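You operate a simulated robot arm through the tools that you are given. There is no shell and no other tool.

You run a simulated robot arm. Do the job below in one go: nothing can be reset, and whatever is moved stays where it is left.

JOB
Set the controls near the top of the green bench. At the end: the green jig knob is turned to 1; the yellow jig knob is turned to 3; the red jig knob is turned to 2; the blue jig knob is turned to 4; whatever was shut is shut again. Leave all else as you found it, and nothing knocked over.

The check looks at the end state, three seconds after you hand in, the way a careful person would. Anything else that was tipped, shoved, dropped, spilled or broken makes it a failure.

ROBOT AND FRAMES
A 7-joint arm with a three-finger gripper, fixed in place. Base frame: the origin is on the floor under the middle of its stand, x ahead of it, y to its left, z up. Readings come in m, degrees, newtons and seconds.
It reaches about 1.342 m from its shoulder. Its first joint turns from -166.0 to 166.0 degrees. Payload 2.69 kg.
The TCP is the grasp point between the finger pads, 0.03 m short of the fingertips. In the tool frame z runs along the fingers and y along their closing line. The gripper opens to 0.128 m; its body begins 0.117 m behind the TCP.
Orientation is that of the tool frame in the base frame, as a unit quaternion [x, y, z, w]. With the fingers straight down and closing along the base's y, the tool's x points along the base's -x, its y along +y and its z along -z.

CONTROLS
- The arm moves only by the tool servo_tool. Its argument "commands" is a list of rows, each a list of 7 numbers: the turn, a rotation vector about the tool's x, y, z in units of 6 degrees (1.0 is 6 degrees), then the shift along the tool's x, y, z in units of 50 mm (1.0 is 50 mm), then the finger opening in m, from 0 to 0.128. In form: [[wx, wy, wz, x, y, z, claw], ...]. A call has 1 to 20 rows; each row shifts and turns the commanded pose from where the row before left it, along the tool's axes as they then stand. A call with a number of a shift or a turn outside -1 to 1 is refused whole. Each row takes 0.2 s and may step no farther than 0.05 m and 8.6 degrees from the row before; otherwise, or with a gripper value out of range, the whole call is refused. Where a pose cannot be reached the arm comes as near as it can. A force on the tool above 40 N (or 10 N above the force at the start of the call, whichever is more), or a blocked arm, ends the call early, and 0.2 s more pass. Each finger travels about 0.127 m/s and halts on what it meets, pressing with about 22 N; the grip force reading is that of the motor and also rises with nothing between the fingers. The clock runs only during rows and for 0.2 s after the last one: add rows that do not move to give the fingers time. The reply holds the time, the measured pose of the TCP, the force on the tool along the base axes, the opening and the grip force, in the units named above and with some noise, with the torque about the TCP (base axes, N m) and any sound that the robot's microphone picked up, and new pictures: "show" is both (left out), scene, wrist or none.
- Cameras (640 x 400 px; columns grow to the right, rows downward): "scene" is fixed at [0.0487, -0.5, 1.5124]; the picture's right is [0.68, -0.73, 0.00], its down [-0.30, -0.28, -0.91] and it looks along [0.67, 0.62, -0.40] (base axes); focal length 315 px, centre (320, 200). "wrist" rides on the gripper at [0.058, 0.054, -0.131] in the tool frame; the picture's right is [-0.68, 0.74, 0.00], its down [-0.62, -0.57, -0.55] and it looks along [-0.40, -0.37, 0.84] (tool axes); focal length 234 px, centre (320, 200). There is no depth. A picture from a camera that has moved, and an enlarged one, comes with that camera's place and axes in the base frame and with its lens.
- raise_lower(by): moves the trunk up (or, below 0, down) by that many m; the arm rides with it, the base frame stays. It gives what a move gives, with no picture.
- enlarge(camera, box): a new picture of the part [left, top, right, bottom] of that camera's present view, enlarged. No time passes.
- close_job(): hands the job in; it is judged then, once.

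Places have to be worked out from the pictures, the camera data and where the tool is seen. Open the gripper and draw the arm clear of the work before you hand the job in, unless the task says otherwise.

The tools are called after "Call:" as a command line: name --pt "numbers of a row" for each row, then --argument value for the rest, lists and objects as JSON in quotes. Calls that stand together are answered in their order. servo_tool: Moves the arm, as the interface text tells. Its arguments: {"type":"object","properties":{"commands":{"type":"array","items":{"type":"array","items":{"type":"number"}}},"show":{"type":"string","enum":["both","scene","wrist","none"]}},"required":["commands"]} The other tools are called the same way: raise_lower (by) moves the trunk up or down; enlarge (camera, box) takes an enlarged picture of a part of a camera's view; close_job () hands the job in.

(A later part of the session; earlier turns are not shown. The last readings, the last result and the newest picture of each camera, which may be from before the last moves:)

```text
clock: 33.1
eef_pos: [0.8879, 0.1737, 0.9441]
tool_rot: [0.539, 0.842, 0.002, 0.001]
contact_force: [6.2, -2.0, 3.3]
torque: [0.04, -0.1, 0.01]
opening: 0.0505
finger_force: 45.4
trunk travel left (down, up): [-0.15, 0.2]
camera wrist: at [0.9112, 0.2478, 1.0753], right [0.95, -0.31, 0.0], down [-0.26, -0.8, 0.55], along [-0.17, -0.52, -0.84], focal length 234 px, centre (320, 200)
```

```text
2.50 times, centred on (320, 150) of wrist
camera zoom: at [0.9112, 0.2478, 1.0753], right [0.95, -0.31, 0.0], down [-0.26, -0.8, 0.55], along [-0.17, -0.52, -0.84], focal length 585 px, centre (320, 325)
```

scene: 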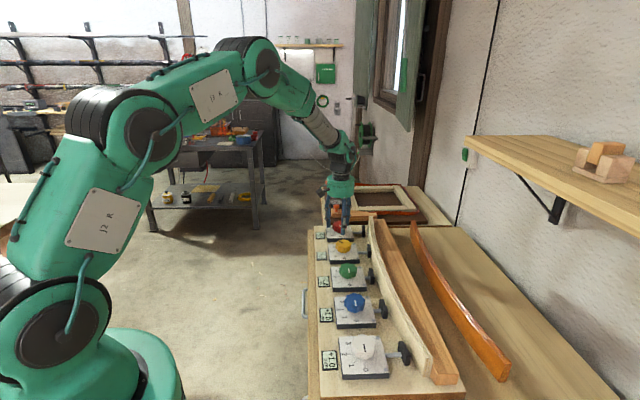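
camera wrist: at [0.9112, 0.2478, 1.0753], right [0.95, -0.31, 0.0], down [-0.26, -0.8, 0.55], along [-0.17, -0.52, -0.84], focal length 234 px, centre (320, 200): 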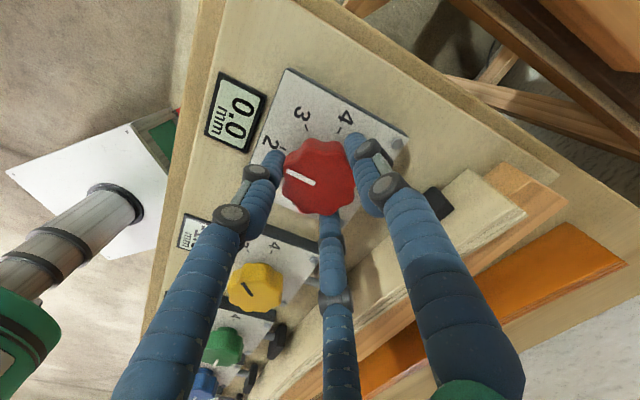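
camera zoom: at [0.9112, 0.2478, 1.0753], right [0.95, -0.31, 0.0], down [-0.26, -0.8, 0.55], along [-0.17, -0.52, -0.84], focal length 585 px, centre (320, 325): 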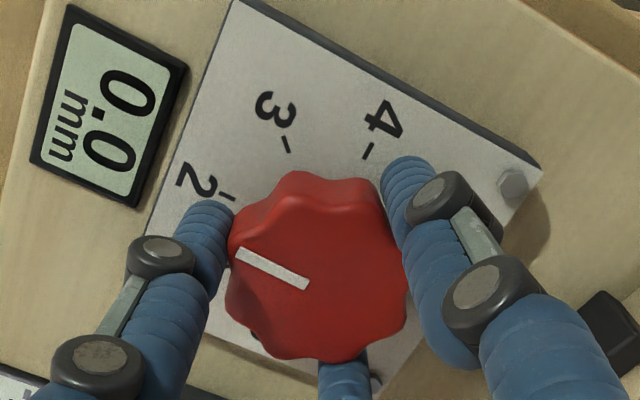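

Red now points at 2, in the same pointer-to-tick relation as it had at 0. I release and lift.

Call:
servo_tool --pt "0 0 0 0 0 0 0.052" --pt "0 0 0 0 0 0 0.06" --pt "0 0 0 0 0 0 0.072" --pt "0 0 0 0 0 0 0.076" --pt "0 0 0 0 0 -0.4 0.076" --pt "0 0 0 0 0 -0.6 0.076" --pt "0 0 0 0 0 -0.6 0.076" --pt "0 0 0 0 0 -0.6 0.08" --pt "0 0 0 0 0 0 0.08" --show "both"

Call:
enlarge --camera "wrist" --box '[200, 40, 400, 200]'

Call:
enlarge --camera "scene" --box '[310, 210, 400, 330]'

```text
clock: 35.1
eef_pos: [0.8853, 0.1743, 1.0538]
tool_rot: [0.539, 0.842, 0.001, 0.001]
contact_force: [0.3, 0.3, 0.7]
torque: [0.04, -0.05, 0.01]
opening: 0.0799
finger_force: 0.0
trunk travel left (down, up): [-0.15, 0.2]
camera wrist: at [0.9095, 0.2482, 1.1866], right [0.95, -0.31, 0.0], down [-0.26, -0.8, 0.55], along [-0.17, -0.52, -0.84], focal length 234 px, centre (320, 200)
```

scene: 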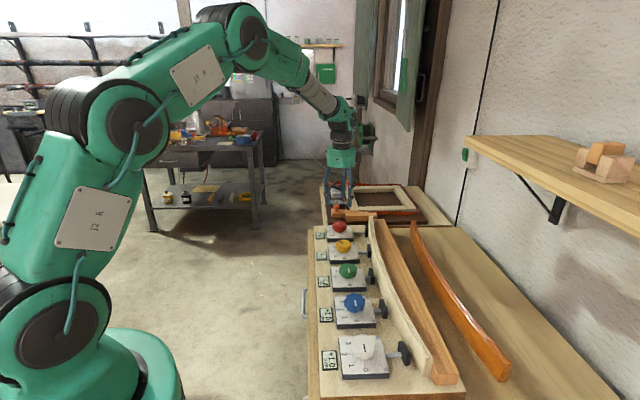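
wrist: 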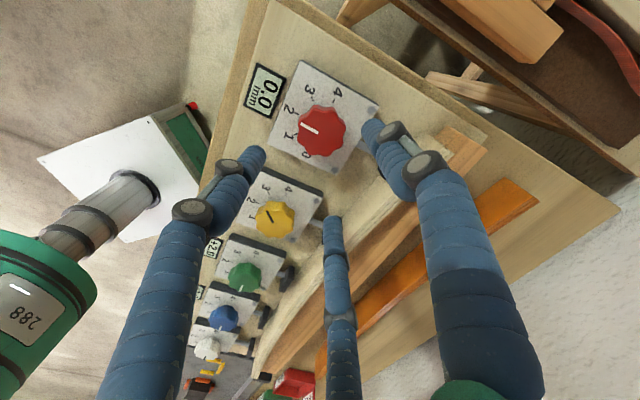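

```text
2.50 times, centred on (300, 120) of wrist
camera zoom: at [0.9095, 0.2482, 1.1866], right [0.95, -0.31, 0.0], down [-0.26, -0.8, 0.55], along [-0.17, -0.52, -0.84], focal length 585 px, centre (370, 400)
```

zoom: 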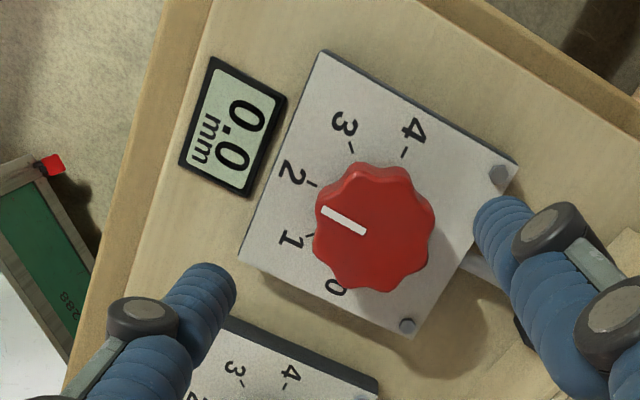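

```text
3.33 times, centred on (355, 270) of scene
camera zoom: at [0.0487, -0.5, 1.5124], right [0.68, -0.73, 0.0], down [-0.3, -0.28, -0.91], along [0.67, 0.62, -0.4], focal length 1049 px, centre (203, -33)
```

zoom: 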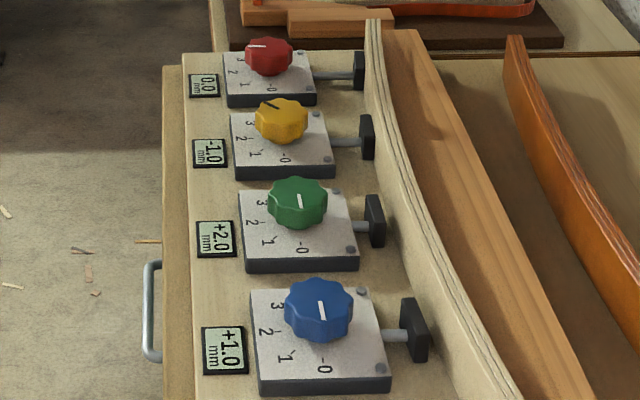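

Red is at 2 and stays there. I go back along the row to green, at about (0.690, −0.026), unwinding the wrist 45° on the way.

Call:
servo_tool --pt "0 0 0 -0.2846 -0.7463 0 0.08" --pt "0 0 0 -0.2846 -0.7463 0 0.08" --pt "0 0 0 -0.2846 -0.7463 0 0.08" --pt "0 0 0 -0.2846 -0.7463 0 0.08" --pt "0 0 0 -0.2846 -0.7463 0 0.08" --pt "0 0 0 -0.2846 -0.7463 0 0.08" --pt "0 0 0 -0.2846 -0.7463 0 0.08" --pt "0 0 -1 0 0 0 0.08" --pt "0 0 -1 0 0 0 0.08" --pt "0 0 -1 0 0 0 0.08" --pt "0 0 -1 0 0 0 0.08" --pt "0 0 -1 0 0 0 0.08" --pt "0 0 -1 0 0 0 0.08" --pt "0 0 -1 0 0 0 0.08" --pt "0 0 -0.5 0 0 0 0.08" --pt "0 0 0 0 0 0 0.08" --show "both"

Call:
enlarge --camera "wrist" --box '[240, 60, 400, 200]'

```text
clock: 38.5
eef_pos: [0.6908, -0.0268, 1.0524]
tool_rot: [0.175, 0.984, 0.001, 0.001]
contact_force: [-1.6, 0.7, -0.4]
torque: [-0.02, -0.01, -0.01]
opening: 0.0801
finger_force: 0.1
trunk travel left (down, up): [-0.15, 0.2]
camera wrist: at [0.6543, 0.043, 1.1841], right [0.89, 0.46, 0.0], down [0.38, -0.74, 0.55], along [0.25, -0.49, -0.84], focal length 234 px, centre (320, 200)
```

scene: 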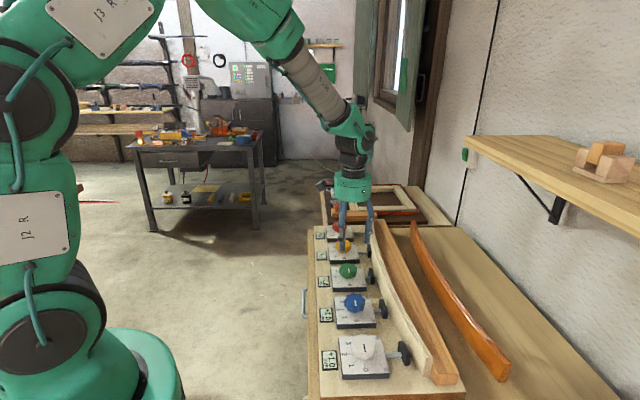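
wrist: 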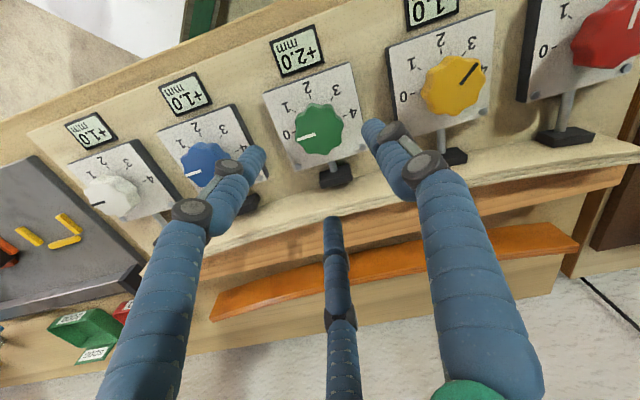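

```text
2.86 times, centred on (320, 130) of wrist
camera zoom: at [0.6543, 0.043, 1.1841], right [0.89, 0.46, 0.0], down [0.38, -0.74, 0.55], along [0.25, -0.49, -0.84], focal length 669 px, centre (320, 400)
```

zoom: 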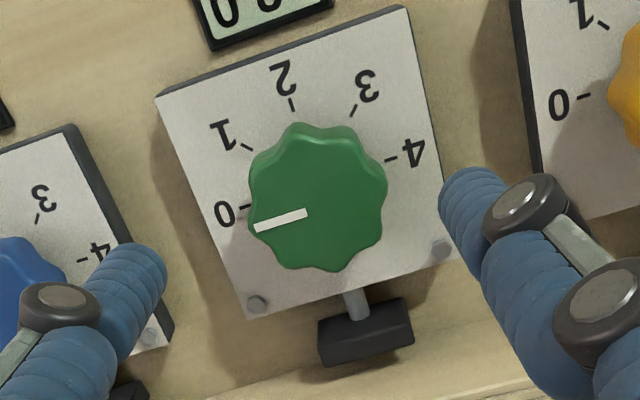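

The pixel estimate and the row spacing agree that green is at (0.690, −0.0255). I correct by about 1 mm and lower to z 0.943.

Call:
servo_tool --pt "0 0 0 0.023 0.017 0.4 0.072" --pt "0 0 0 0 0 0.4 0.072" --pt "0 0 0 0 0 0.4 0.072" --pt "0 0 0 0 0 0.4 0.072" --pt "0 0 0 0 0 0.3 0.072" --pt "0 0 0 0 0 0.2 0.072" --pt "0 0 0 0 0 0.08 0.072" --pt "0 0 0 0 0 0 0.072" --show "both"

Call:
enlarge --camera "wrist" --box '[220, 90, 420, 250]'

```text
clock: 40.4
eef_pos: [0.6912, -0.0234, 0.945]
tool_rot: [0.177, 0.984, 0.001, 0.003]
contact_force: [-0.3, 0.3, -0.6]
torque: [0.0, 0.01, -0.03]
opening: 0.0719
finger_force: 0.0
trunk travel left (down, up): [-0.15, 0.2]
camera wrist: at [0.6539, 0.0458, 1.0752], right [0.89, 0.46, 0.0], down [0.38, -0.74, 0.55], along [0.25, -0.49, -0.84], focal length 234 px, centre (320, 200)
```

scene: 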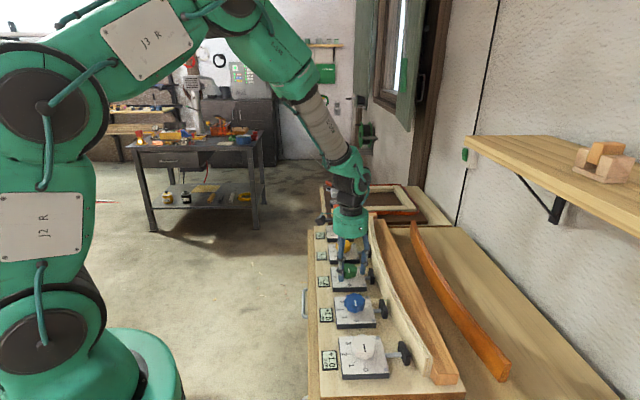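
wrist: 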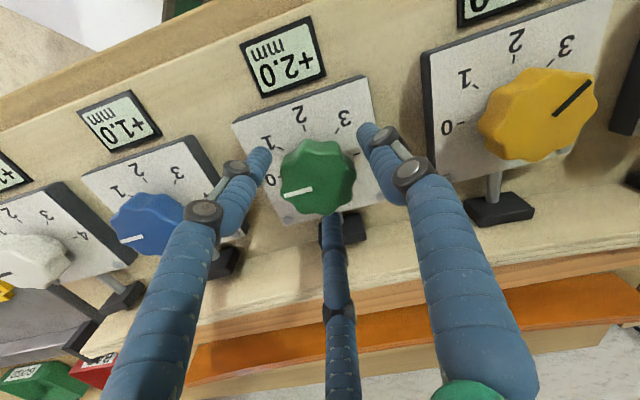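

```text
2.50 times, centred on (320, 170) of wrist
camera zoom: at [0.6539, 0.0458, 1.0752], right [0.89, 0.46, 0.0], down [0.38, -0.74, 0.55], along [0.25, -0.49, -0.84], focal length 585 px, centre (320, 275)
```

zoom: 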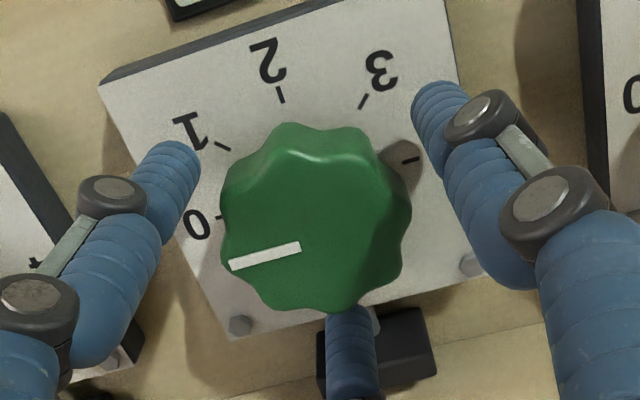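

Green is centred within half a millimetre. I close gently and then firm up.

Call:
servo_tool --pt "0 0 0 0 0 0 0.064" --pt "0 0 0 0 0 0 0.057" --pt "0 0 0 0 0 0 0.052" --pt "0 0 0 0 0 0 0.048" --pt "0 0 0 0 0 0 0.044" --pt "0 0 0 0 0 0 0.042" --pt "0 0 0 0 0 0 0.042" --show "wrist"

Call:
enlarge --camera "wrist" --box '[220, 70, 420, 230]'

```text
clock: 42.0
eef_pos: [0.6905, -0.0222, 0.9444]
tool_rot: [0.176, 0.984, 0.001, 0.001]
contact_force: [-12.0, -2.9, -0.6]
torque: [-0.08, 0.36, -0.07]
opening: 0.0523
finger_force: 8.1
trunk travel left (down, up): [-0.15, 0.2]
camera wrist: at [0.653, 0.0456, 1.0752], right [0.89, 0.46, 0.0], down [0.38, -0.74, 0.55], along [0.25, -0.49, -0.84], focal length 234 px, centre (320, 200)
```

wrist: 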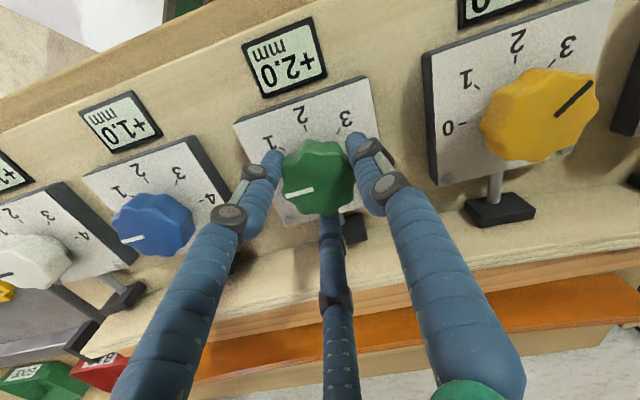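

```text
2.50 times, centred on (320, 150) of wrist
camera zoom: at [0.653, 0.0456, 1.0752], right [0.89, 0.46, 0.0], down [0.38, -0.74, 0.55], along [0.25, -0.49, -0.84], focal length 585 px, centre (320, 325)
```

zoom: 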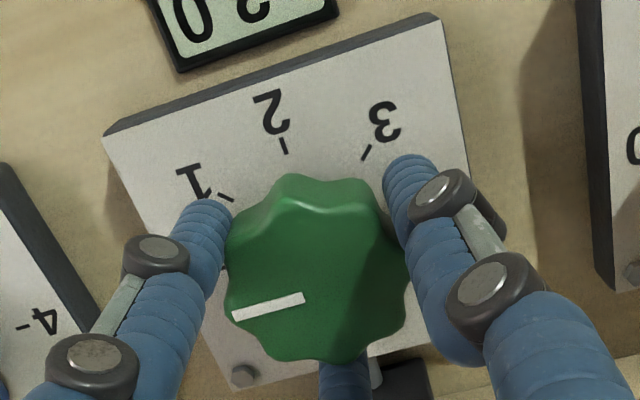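

It is gripped with a modest −x side force. I shift 1 mm to relieve it and turn 36° clockwise.

Call:
servo_tool --pt "0 0 0 0.017 -0.011 0 0.041" --pt "0 0 1 0 0 0 0.041" --pt "0 0 1 0 0 0 0.041" --pt "0 0 1 0 0 0 0.041" --pt "0 0 1 0 0 0 0.041" --pt "0 0 1 0 0 0 0.041" --pt "0 0 1 0 0 0 0.041" --pt "0 0 0 0 0 0 0.041" --show "wrist"

Call:
enlarge --camera "wrist" --box '[220, 70, 420, 230]'

```text
clock: 43.8
eef_pos: [0.6887, -0.0237, 0.9436]
tool_rot: [0.472, 0.882, 0.002, 0.0]
contact_force: [-7.7, -7.7, -8.9]
torque: [-0.27, -0.12, -0.01]
opening: 0.0507
finger_force: 45.6
trunk travel left (down, up): [-0.15, 0.2]
camera wrist: at [0.7011, 0.0526, 1.0754], right [0.99, -0.15, 0.0], down [-0.13, -0.83, 0.55], along [-0.08, -0.54, -0.84], focal length 234 px, centre (320, 200)
```

wrist: 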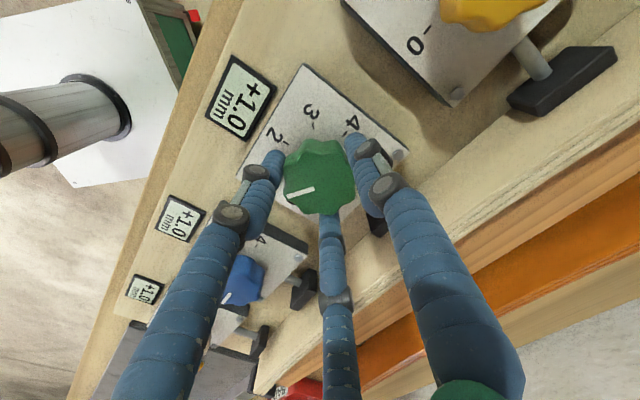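

```text
2.50 times, centred on (320, 150) of wrist
camera zoom: at [0.7011, 0.0526, 1.0754], right [0.99, -0.15, 0.0], down [-0.13, -0.83, 0.55], along [-0.08, -0.54, -0.84], focal length 585 px, centre (320, 325)
```

zoom: 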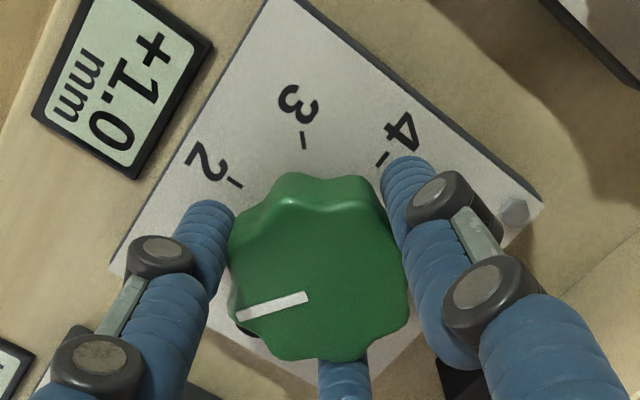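

The knob has turned 36.0° (same pointer angle in the gripper frame). I turn the last 9° to 1.

Call:
servo_tool --pt "0 0 0.75 0 0 0 0.041" --pt "0 0 0.75 0 0 0 0.041" --pt "0 0 0 0 0 0 0.041" --pt "0 0 0 0 0 0 0.041" --show "wrist"

Call:
enlarge --camera "wrist" --box '[220, 70, 420, 230]'

```text
clock: 44.8
eef_pos: [0.6891, -0.0242, 0.9433]
tool_rot: [0.539, 0.842, 0.0, 0.001]
contact_force: [-5.8, -4.7, -11.4]
torque: [-0.04, 0.1, -0.01]
opening: 0.0506
finger_force: 45.0
trunk travel left (down, up): [-0.15, 0.2]
camera wrist: at [0.7133, 0.0498, 1.0755], right [0.95, -0.31, 0.0], down [-0.26, -0.8, 0.55], along [-0.17, -0.52, -0.84], focal length 234 px, centre (320, 200)
```

wrist: 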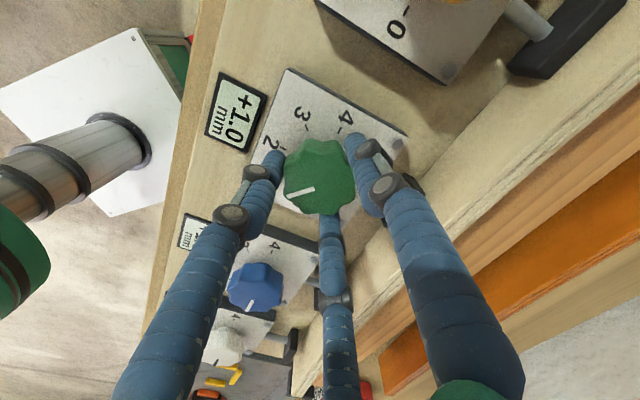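

```text
2.50 times, centred on (320, 150) of wrist
camera zoom: at [0.7133, 0.0498, 1.0755], right [0.95, -0.31, 0.0], down [-0.26, -0.8, 0.55], along [-0.17, -0.52, -0.84], focal length 585 px, centre (320, 325)
```

zoom: 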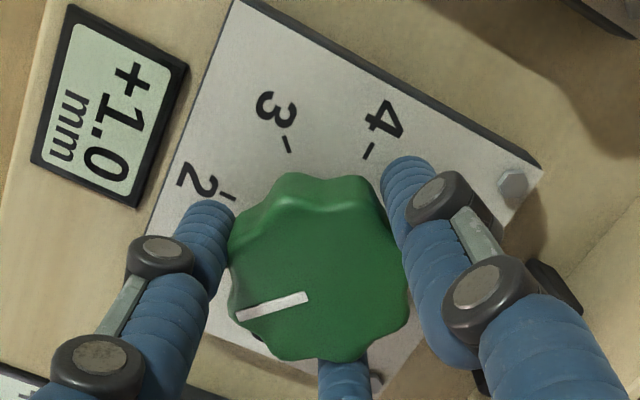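

The knob has turned 44.9°, which should be 1. I release, lift and verify.

Call:
servo_tool --pt "0 0 0 0 0 0 0.052" --pt "0 0 0 0 0 0 0.06" --pt "0 0 0 0 0 0 0.072" --pt "0 0 0 0 0 0 0.076" --pt "0 0 0 0 0 -0.4 0.076" --pt "0 0 0 0 0 -0.6 0.076" --pt "0 0 0 0 0 -0.6 0.076" --pt "0 0 0 0 0 -0.6 0.08" --pt "0 0 0 0 0 0 0.08" --show "both"

Call:
enlarge --camera "wrist" --box '[200, 40, 400, 200]'

Call:
enlarge --camera "scene" --box '[310, 210, 400, 330]'

```text
clock: 46.8
eef_pos: [0.6882, -0.023, 1.0549]
tool_rot: [0.54, 0.842, 0.002, 0.002]
contact_force: [-0.9, 0.3, 0.1]
torque: [-0.02, -0.02, 0.01]
opening: 0.0799
finger_force: 0.1
trunk travel left (down, up): [-0.15, 0.2]
camera wrist: at [0.7118, 0.0504, 1.1864], right [0.95, -0.31, 0.0], down [-0.26, -0.8, 0.55], along [-0.17, -0.52, -0.84], focal length 234 px, centre (320, 200)
```

scene: 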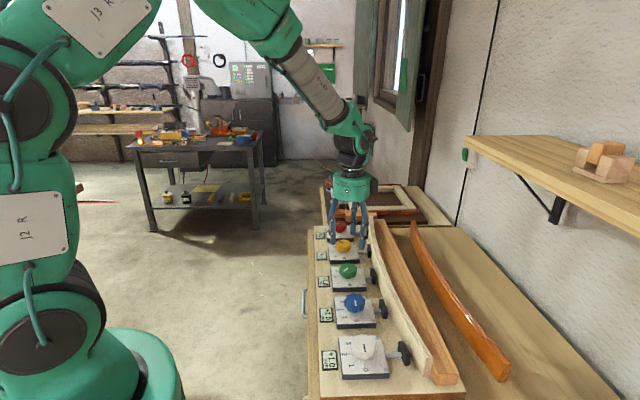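
wrist: 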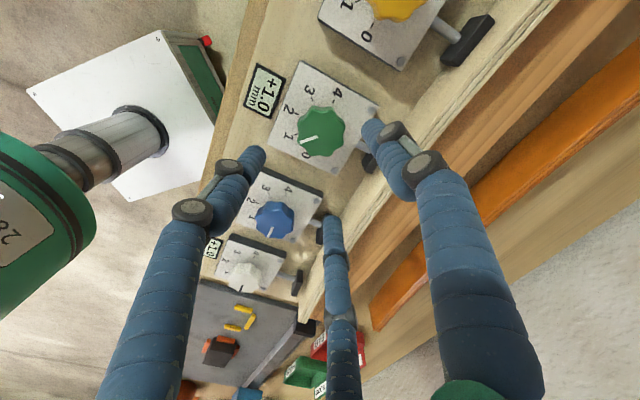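

```text
2.50 times, centred on (300, 120) of wrist
camera zoom: at [0.7118, 0.0504, 1.1864], right [0.95, -0.31, 0.0], down [-0.26, -0.8, 0.55], along [-0.17, -0.52, -0.84], focal length 585 px, centre (370, 400)
```

zoom: 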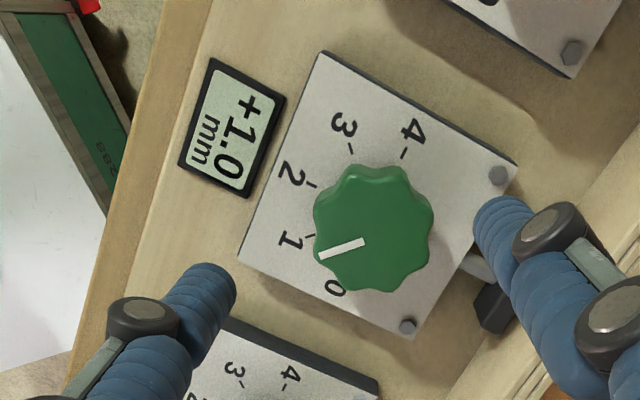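

```text
3.33 times, centred on (355, 270) of scene
camera zoom: at [0.0487, -0.5, 1.5124], right [0.68, -0.73, 0.0], down [-0.3, -0.28, -0.91], along [0.67, 0.62, -0.4], focal length 1049 px, centre (203, -33)
```

zoom: 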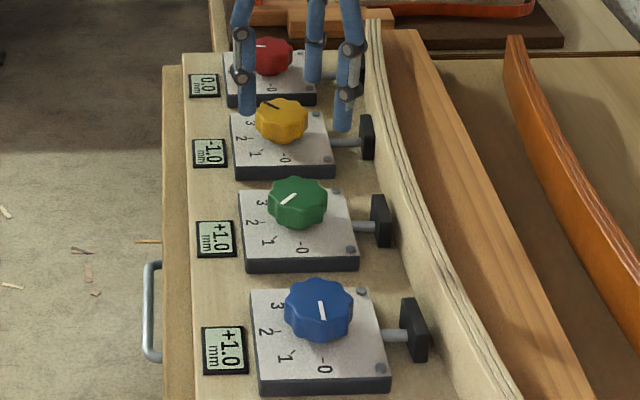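

Green is near 1. I zoom in more to measure the pointer angle precisely.

Call:
enlarge --camera "wrist" --box '[280, 85, 370, 165]'

Call:
enlarge --camera "scene" --box '[320, 212, 370, 262]'

Call:
enlarge --camera "scene" --box '[320, 250, 375, 300]'

```text
5.00 times, centred on (325, 125) of wrist
camera zoom: at [0.7118, 0.0504, 1.1864], right [0.95, -0.31, 0.0], down [-0.26, -0.8, 0.55], along [-0.17, -0.52, -0.84], focal length 1171 px, centre (295, 575)
```

zoom: 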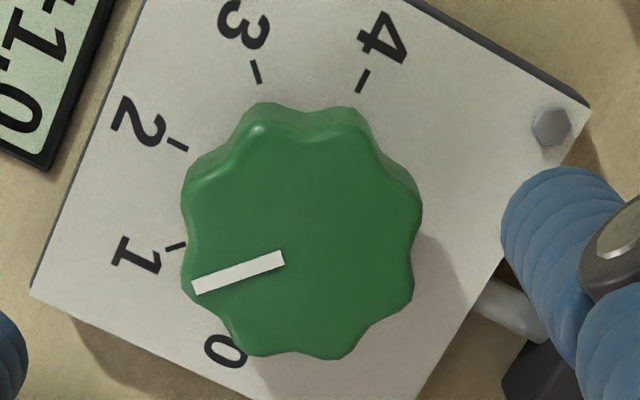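

```text
8.00 times, centred on (345, 237) of scene
camera zoom: at [0.0487, -0.5, 1.5124], right [0.68, -0.73, 0.0], down [-0.3, -0.28, -0.91], along [0.67, 0.62, -0.4], focal length 2517 px, centre (120, -96)
```

zoom: 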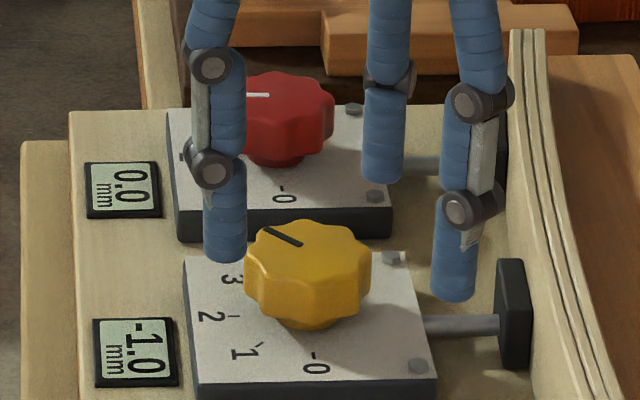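

```text
8.00 times, centred on (348, 275) of scene
camera zoom: at [0.0487, -0.5, 1.5124], right [0.68, -0.73, 0.0], down [-0.3, -0.28, -0.91], along [0.67, 0.62, -0.4], focal length 2517 px, centre (100, -400)
```

zoom: 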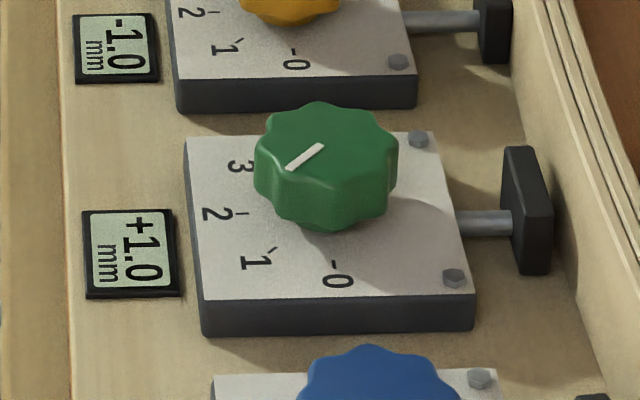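

Green is within 1° of the 1 mark. I move above blue at about (0.5895, −0.1235) and test the wrist range at +90° in free air, since blue needs a full 180°.

Call:
servo_tool --pt "0 0 0 -0.25 -0.6585 0 0.08" --pt "0 0 0 -0.25 -0.6585 0 0.08" --pt "0 0 0 -0.25 -0.6585 0 0.08" --pt "0 0 0 -0.25 -0.6585 0 0.08" --pt "0 0 1 0 0 0 0.08" --pt "0 0 1 0 0 0 0.08" --pt "0 0 1 0 0 0 0.08" --pt "0 0 1 0 0 0 0.08" --pt "0 0 0.8 0 0 0 0.08" --pt "0 0 0 0 0 0 0.08" --show "wrist"

```text
clock: 49.0
eef_pos: [0.5911, -0.1245, 1.0534]
tool_rot: [0.732, 0.681, 0.001, 0.001]
contact_force: [-0.2, 0.6, -0.5]
torque: [0.01, 0.01, -0.01]
opening: 0.08
finger_force: 0.1
trunk travel left (down, up): [-0.15, 0.2]
camera wrist: at [0.648, -0.0717, 1.1852], right [0.69, -0.73, 0.0], down [-0.61, -0.57, 0.55], along [-0.4, -0.38, -0.84], focal length 234 px, centre (320, 200)
```

wrist: 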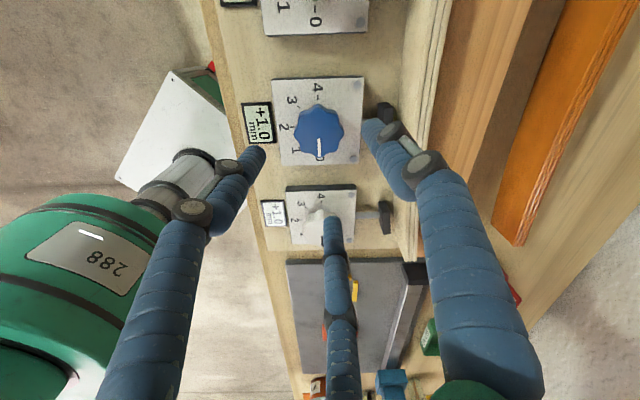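

+94° is reachable. I rotate counter-clockwise to about −92° to test the other end, as the start angle for the blue grasp.

Call:
servo_tool --pt "0 0 -1 0 0 0 0.08" --pt "0 0 -1 0 0 0 0.08" --pt "0 0 -1 0 0 0 0.08" --pt "0 0 -1 0 0 0 0.08" --pt "0 0 -1 0 0 0 0.08" --pt "0 0 -1 0 0 0 0.08" --pt "0 0 -1 0 0 0 0.08" --pt "0 0 -1 0 0 0 0.08" --pt "0 0 -1 0 0 0 0.08" --pt "0 0 -1 0 0 0 0.08" --pt "0 0 -1 0 0 0 0.08" --pt "0 0 -1 0 0 0 0.08" --pt "0 0 -1 0 0 0 0.08" --pt "0 0 -1 0 0 0 0.08" --pt "0 0 -1 0 0 0 0.08" --pt "0 0 -1 0 0 0 0.08" --show "none"

Call:
servo_tool --pt "0 0 -1 0 0 0 0.08" --pt "0 0 -1 0 0 0 0.08" --pt "0 0 -1 0 0 0 0.08" --pt "0 0 -1 0 0 0 0.08" --pt "0 0 -1 0 0 0 0.08" --pt "0 0 -1 0 0 0 0.08" --pt "0 0 -1 0 0 0 0.08" --pt "0 0 -1 0 0 0 0.08" --pt "0 0 -1 0 0 0 0.08" --pt "0 0 -1 0 0 0 0.08" --pt "0 0 -1 0 0 0 0.08" --pt "0 0 -1 0 0 0 0.08" --pt "0 0 -1 0 0 0 0.08" --pt "0 0 -1 0 0 0 0.08" --pt "0 0 -1 0 0 0 0.08" --pt "0 0 0 0 0 0 0.08" --show "both"

Call:
enlarge --camera "wrist" --box '[240, 60, 400, 200]'

```text
clock: 52.4
eef_pos: [0.5895, -0.125, 1.0524]
tool_rot: [-0.018, 1.0, 0.0, 0.002]
contact_force: [0.7, -0.5, 0.2]
torque: [-0.01, 0.03, -0.03]
opening: 0.0801
finger_force: 0.0
trunk travel left (down, up): [-0.15, 0.2]
```

```text
clock: 55.8
eef_pos: [0.5901, -0.1253, 1.0545]
tool_rot: [0.719, -0.695, 0.002, -0.002]
contact_force: [0.1, 0.5, -0.6]
torque: [-0.01, 0.0, -0.01]
opening: 0.08
finger_force: 0.0
trunk travel left (down, up): [-0.15, 0.2]
camera wrist: at [0.5383, -0.1873, 1.185], right [-0.76, 0.65, 0.0], down [0.54, 0.64, 0.55], along [0.36, 0.42, -0.83], focal length 234 px, centre (320, 200)
```

scene: 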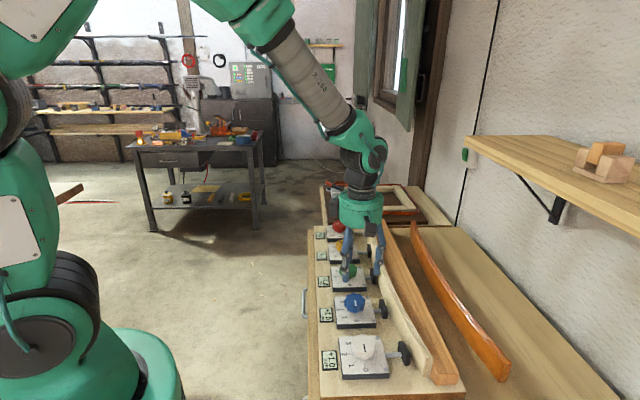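
wrist: 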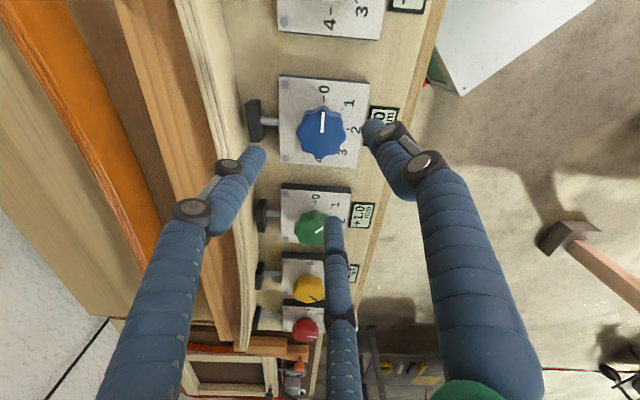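

```text
2.86 times, centred on (320, 130) of wrist
camera zoom: at [0.5383, -0.1873, 1.185], right [-0.76, 0.65, 0.0], down [0.54, 0.64, 0.55], along [0.36, 0.42, -0.83], focal length 669 px, centre (320, 400)
```

zoom: 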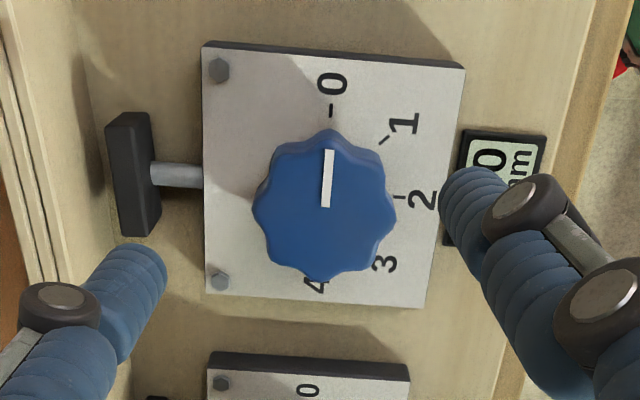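

−92° is reachable too, so the whole 180° fits in one grasp. Blue's axis is at about (0.589, −0.1233). I correct by about 2 mm and lower.

Call:
servo_tool --pt "0 0 0 -0.041 0.021 0.4 0.072" --pt "0 0 0 0 0 0.4 0.072" --pt "0 0 0 0 0 0.4 0.072" --pt "0 0 0 0 0 0.4 0.072" --pt "0 0 0 0 0 0.3 0.072" --pt "0 0 0 0 0 0.2 0.072" --pt "0 0 0 0 0 0.1 0.072" --pt "0 0 0 0 0 0 0.072" --show "both"

Call:
enlarge --camera "wrist" --box '[220, 90, 420, 250]'

```text
clock: 57.5
eef_pos: [0.5904, -0.1236, 0.9436]
tool_rot: [0.719, -0.695, 0.002, -0.002]
contact_force: [-0.8, -0.7, 0.0]
torque: [-0.01, -0.01, -0.01]
opening: 0.0719
finger_force: 0.1
trunk travel left (down, up): [-0.15, 0.2]
camera wrist: at [0.5376, -0.1855, 1.075], right [-0.76, 0.65, 0.0], down [0.54, 0.63, 0.55], along [0.36, 0.42, -0.83], focal length 234 px, centre (320, 200)
```

scene: 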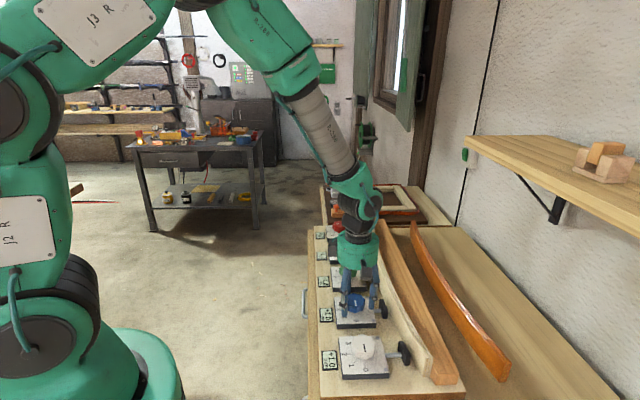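
wrist: 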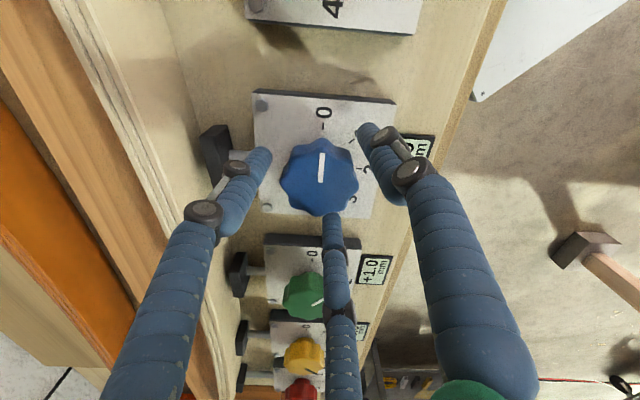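

```text
2.50 times, centred on (320, 170) of wrist
camera zoom: at [0.5376, -0.1855, 1.075], right [-0.76, 0.65, 0.0], down [0.54, 0.63, 0.55], along [0.36, 0.42, -0.83], focal length 585 px, centre (320, 275)
```

zoom: 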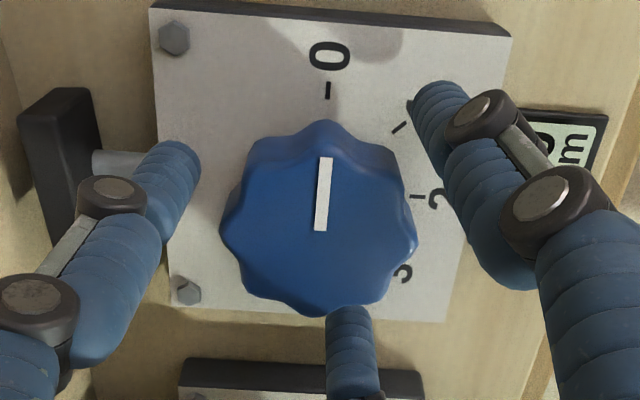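

Blue is centred in the fingers. I close gently and firm up.

Call:
servo_tool --pt "0 0 0 0 0 0 0.064" --pt "0 0 0 0 0 0 0.057" --pt "0 0 0 0 0 0 0.052" --pt "0 0 0 0 0 0 0.048" --pt "0 0 0 0 0 0 0.044" --pt "0 0 0 0 0 0 0.042" --pt "0 0 0 0 0 0 0.042" --show "wrist"

Call:
enlarge --camera "wrist" --box '[220, 70, 420, 230]'

```text
clock: 59.1
eef_pos: [0.5904, -0.1237, 0.9435]
tool_rot: [0.719, -0.695, 0.001, -0.001]
contact_force: [5.2, 8.2, -0.9]
torque: [0.2, -0.18, 0.0]
opening: 0.0514
finger_force: 6.4
trunk travel left (down, up): [-0.15, 0.2]
camera wrist: at [0.538, -0.1851, 1.0751], right [-0.76, 0.65, 0.0], down [0.54, 0.63, 0.55], along [0.36, 0.42, -0.83], focal length 234 px, centre (320, 200)
```

wrist: 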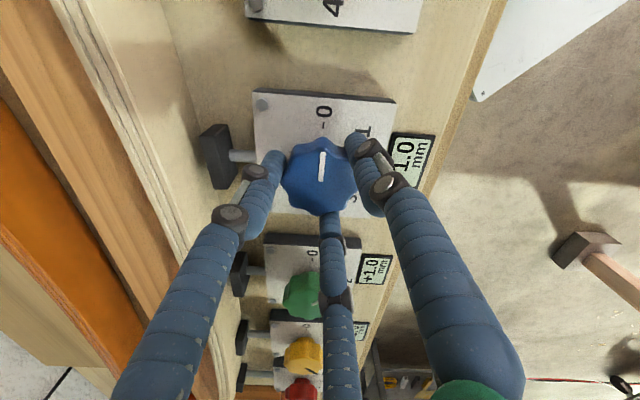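

```text
2.50 times, centred on (320, 150) of wrist
camera zoom: at [0.538, -0.1851, 1.0751], right [-0.76, 0.65, 0.0], down [0.54, 0.63, 0.55], along [0.36, 0.42, -0.83], focal length 585 px, centre (320, 325)
```

zoom: 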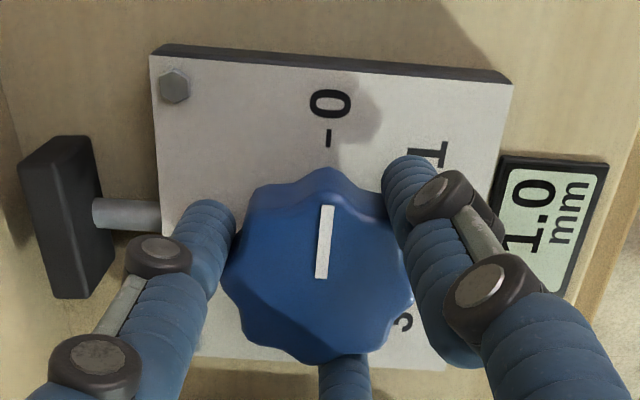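

It is gripped with small side forces. I relieve them slightly and turn 60° clockwise.

Call:
servo_tool --pt "0 0 0 -0.016 -0.01 0 0.041" --pt "0 0 1 0 0 0 0.041" --pt "0 0 1 0 0 0 0.041" --pt "0 0 1 0 0 0 0.041" --pt "0 0 1 0 0 0 0.041" --pt "0 0 1 0 0 0 0.041" --pt "0 0 1 0 0 0 0.041" --pt "0 0 1 0 0 0 0.041" --pt "0 0 1 0 0 0 0.041" --pt "0 0 1 0 0 0 0.041" --pt "0 0 1 0 0 0 0.041" --pt "0 0 0 0 0 0 0.041" --show "wrist"

```text
clock: 61.8
eef_pos: [0.5912, -0.1231, 0.9434]
tool_rot: [-0.273, 0.962, 0.0, 0.003]
contact_force: [4.3, -33.6, 13.5]
torque: [-1.05, -0.15, -0.02]
opening: 0.0504
finger_force: 45.2
trunk travel left (down, up): [-0.15, 0.2]
camera wrist: at [0.5118, -0.1102, 1.0749], right [0.19, 0.98, 0.0], down [0.82, -0.16, 0.55], along [0.54, -0.1, -0.83], focal length 234 px, centre (320, 200)
```

wrist: 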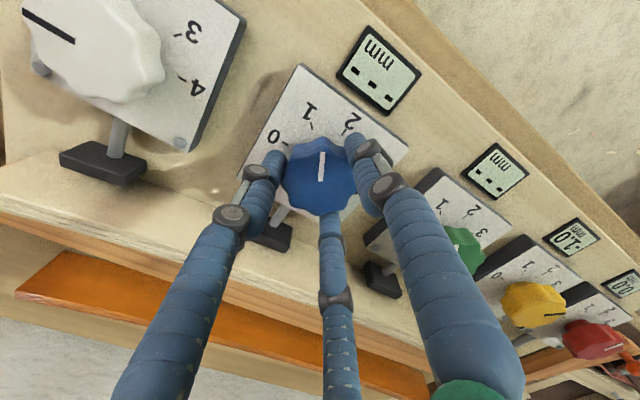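

The pointer follows, but the side force has grown to −34 N in y. I shift 2 mm toward −y to relieve it before going on.

Call:
servo_tool --pt "0 0 0 0.011 -0.017 -0.005 0.041" --pt "0 0 0 0.011 -0.017 -0.005 0.041" --pt "0 0 0 0 0 0 0.041" --show "none"

```text
clock: 62.5
eef_pos: [0.5904, -0.1233, 0.9439]
tool_rot: [-0.275, 0.961, 0.0, 0.001]
contact_force: [11.7, -1.2, 10.8]
torque: [0.63, -0.76, 0.02]
opening: 0.0506
finger_force: 45.0
trunk travel left (down, up): [-0.15, 0.2]
```

The side force is relieved. I continue another 48° clockwise with a tiny +x correction.

Call:
servo_tool --pt "0 0 0 -0.01 -0.006 -0.005 0.041" --pt "0 0 1 0 0 0 0.041" --pt "0 0 1 0 0 0 0.041" --pt "0 0 1 0 0 0 0.041" --pt "0 0 1 0 0 0 0.041" --pt "0 0 1 0 0 0 0.041" --pt "0 0 1 0 0 0 0.041" --pt "0 0 1 0 0 0 0.041" --pt "0 0 1 0 0 0 0.041" --pt "0 0 0 0 0 0 0.041" --show "wrist"

```text
clock: 64.8
eef_pos: [0.5903, -0.1245, 0.9433]
tool_rot: [0.14, 0.99, 0.0, 0.001]
contact_force: [3.1, 14.8, 0.4]
torque: [0.39, -0.17, 0.02]
opening: 0.0509
finger_force: 45.5
trunk travel left (down, up): [-0.15, 0.2]
camera wrist: at [0.5489, -0.0573, 1.0752], right [0.85, 0.52, 0.0], down [0.43, -0.71, 0.55], along [0.29, -0.47, -0.84], focal length 234 px, centre (320, 200)
```

wrist: 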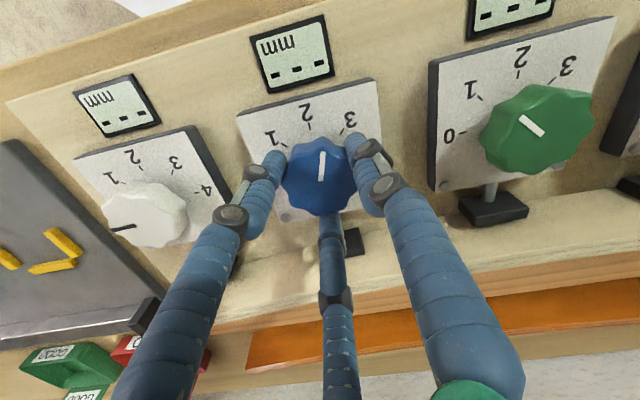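

The knob has turned 108° and the forces are fine. I continue 60° more with a small +y correction.

Call:
servo_tool --pt "0 0 0 0.003 0.014 0 0.041" --pt "0 0 1 0 0 0 0.041" --pt "0 0 1 0 0 0 0.041" --pt "0 0 1 0 0 0 0.041" --pt "0 0 1 0 0 0 0.041" --pt "0 0 1 0 0 0 0.041" --pt "0 0 1 0 0 0 0.041" --pt "0 0 1 0 0 0 0.041" --pt "0 0 1 0 0 0 0.041" --pt "0 0 1 0 0 0 0.041" --pt "0 0 1 0 0 0 0.041" --pt "0 0 0 0 0 0 0.041" --show "wrist"

Call:
enlarge --camera "wrist" --box '[220, 70, 420, 230]'

```text
clock: 67.3
eef_pos: [0.5896, -0.1232, 0.9434]
tool_rot: [0.616, 0.787, 0.0, 0.001]
contact_force: [-3.9, 4.5, -10.8]
torque: [0.04, -0.14, -0.04]
opening: 0.0506
finger_force: 45.4
trunk travel left (down, up): [-0.15, 0.2]
camera wrist: at [0.6281, -0.0556, 1.0754], right [0.88, -0.48, 0.0], down [-0.4, -0.73, 0.55], along [-0.26, -0.48, -0.84], focal length 234 px, centre (320, 200)
```

wrist: 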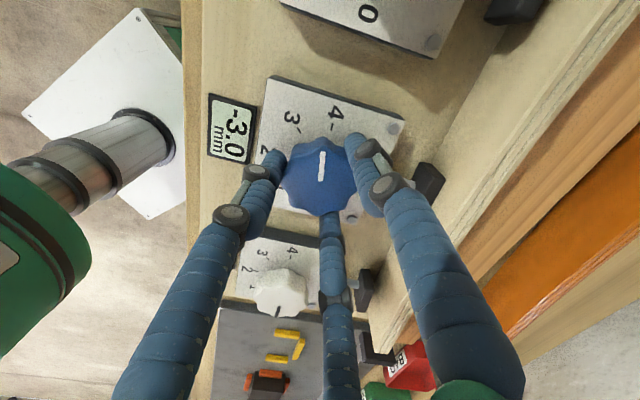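

```text
2.50 times, centred on (320, 150) of wrist
camera zoom: at [0.6281, -0.0556, 1.0754], right [0.88, -0.48, 0.0], down [-0.4, -0.73, 0.55], along [-0.26, -0.48, -0.84], focal length 585 px, centre (320, 325)
```

zoom: 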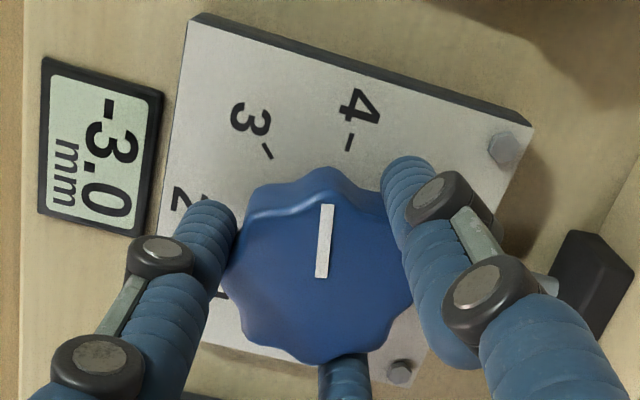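

The knob has turned 168° without slip. I turn the last 12° to reach 4.

Call:
servo_tool --pt "0 0 1 0 0 0 0.041" --pt "0 0 1 0 0 0 0.041" --pt "0 0 0 0 0 0 0.041" --pt "0 0 0 0 0 0 0.041" --show "wrist"

Call:
enlarge --camera "wrist" --box '[220, 70, 420, 230]'

```text
clock: 68.3
eef_pos: [0.5898, -0.123, 0.9437]
tool_rot: [0.696, 0.718, 0.001, 0.001]
contact_force: [-10.1, -6.0, -12.9]
torque: [-0.41, 0.38, 0.52]
opening: 0.0507
finger_force: 45.1
trunk travel left (down, up): [-0.15, 0.2]
camera wrist: at [0.6417, -0.065, 1.0755], right [0.76, -0.65, 0.0], down [-0.55, -0.63, 0.55], along [-0.36, -0.42, -0.84], focal length 234 px, centre (320, 200)
```

wrist: 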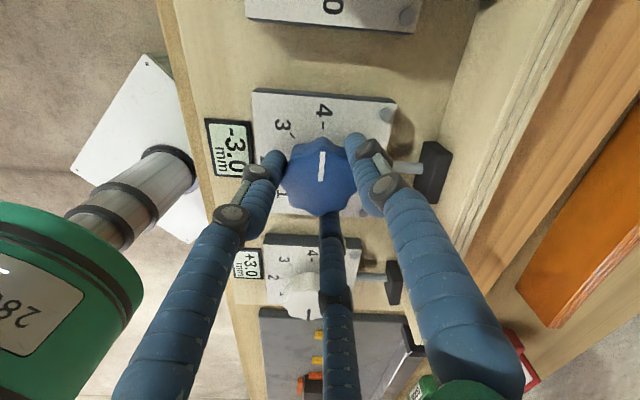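

```text
2.50 times, centred on (320, 150) of wrist
camera zoom: at [0.6417, -0.065, 1.0755], right [0.76, -0.65, 0.0], down [-0.55, -0.63, 0.55], along [-0.36, -0.42, -0.84], focal length 585 px, centre (320, 325)
```

zoom: 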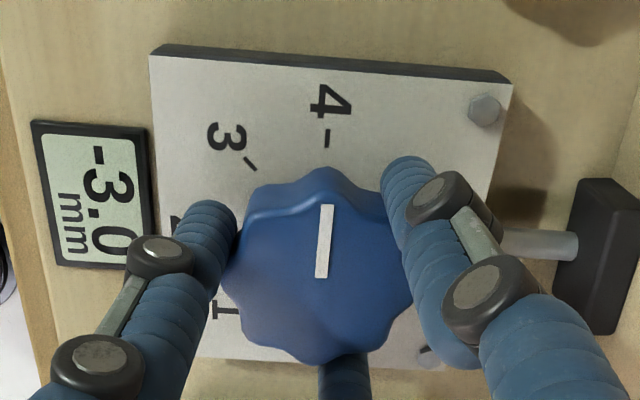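

The pointer is at 4, 180° turned, and just touching the end stop. I release and lift.

Call:
servo_tool --pt "0 0 0 0 0 0 0.052" --pt "0 0 0 0 0 0 0.06" --pt "0 0 0 0 0 0 0.072" --pt "0 0 0 0 0 0 0.076" --pt "0 0 0 0 0 -0.4 0.076" --pt "0 0 0 0 0 -0.6 0.076" --pt "0 0 0 0 0 -0.6 0.076" --pt "0 0 0 0 0 -0.6 0.08" --pt "0 0 0 0 0 0 0.08" --show "both"

Call:
enlarge --camera "wrist" --box '[270, 70, 380, 170]'

Call:
enlarge --camera "scene" --box '[310, 210, 400, 330]'

```text
clock: 70.3
eef_pos: [0.5905, -0.1231, 1.0532]
tool_rot: [0.695, 0.719, 0.001, 0.001]
contact_force: [0.2, 0.0, -0.5]
torque: [-0.01, 0.0, -0.01]
opening: 0.08
finger_force: 0.0
trunk travel left (down, up): [-0.15, 0.2]
camera wrist: at [0.6418, -0.0638, 1.1853], right [0.76, -0.65, 0.0], down [-0.55, -0.63, 0.55], along [-0.35, -0.42, -0.84], focal length 234 px, centre (320, 200)
```

scene: 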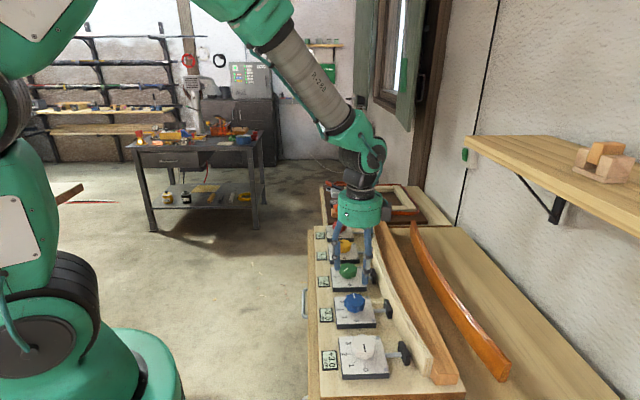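
wrist: 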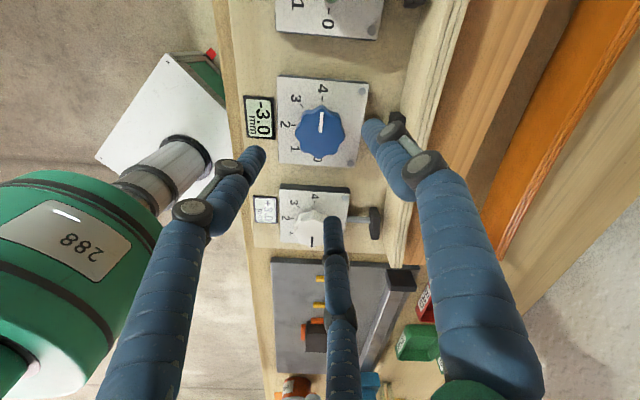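

```text
4.00 times, centred on (325, 120) of wrist
camera zoom: at [0.6418, -0.0638, 1.1853], right [0.76, -0.65, 0.0], down [-0.55, -0.63, 0.55], along [-0.35, -0.42, -0.84], focal length 937 px, centre (300, 520)
```

zoom: 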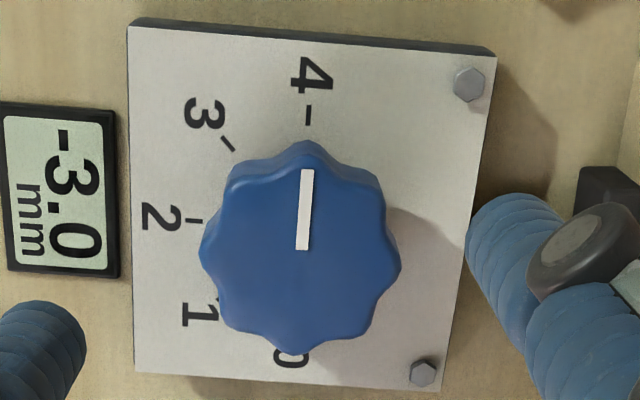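

```text
3.33 times, centred on (355, 270) of scene
camera zoom: at [0.0487, -0.5, 1.5124], right [0.68, -0.73, 0.0], down [-0.3, -0.28, -0.91], along [0.67, 0.62, -0.4], focal length 1049 px, centre (203, -33)
```

zoom: 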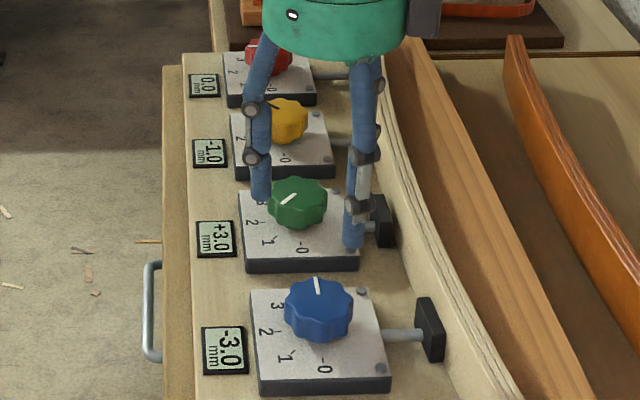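

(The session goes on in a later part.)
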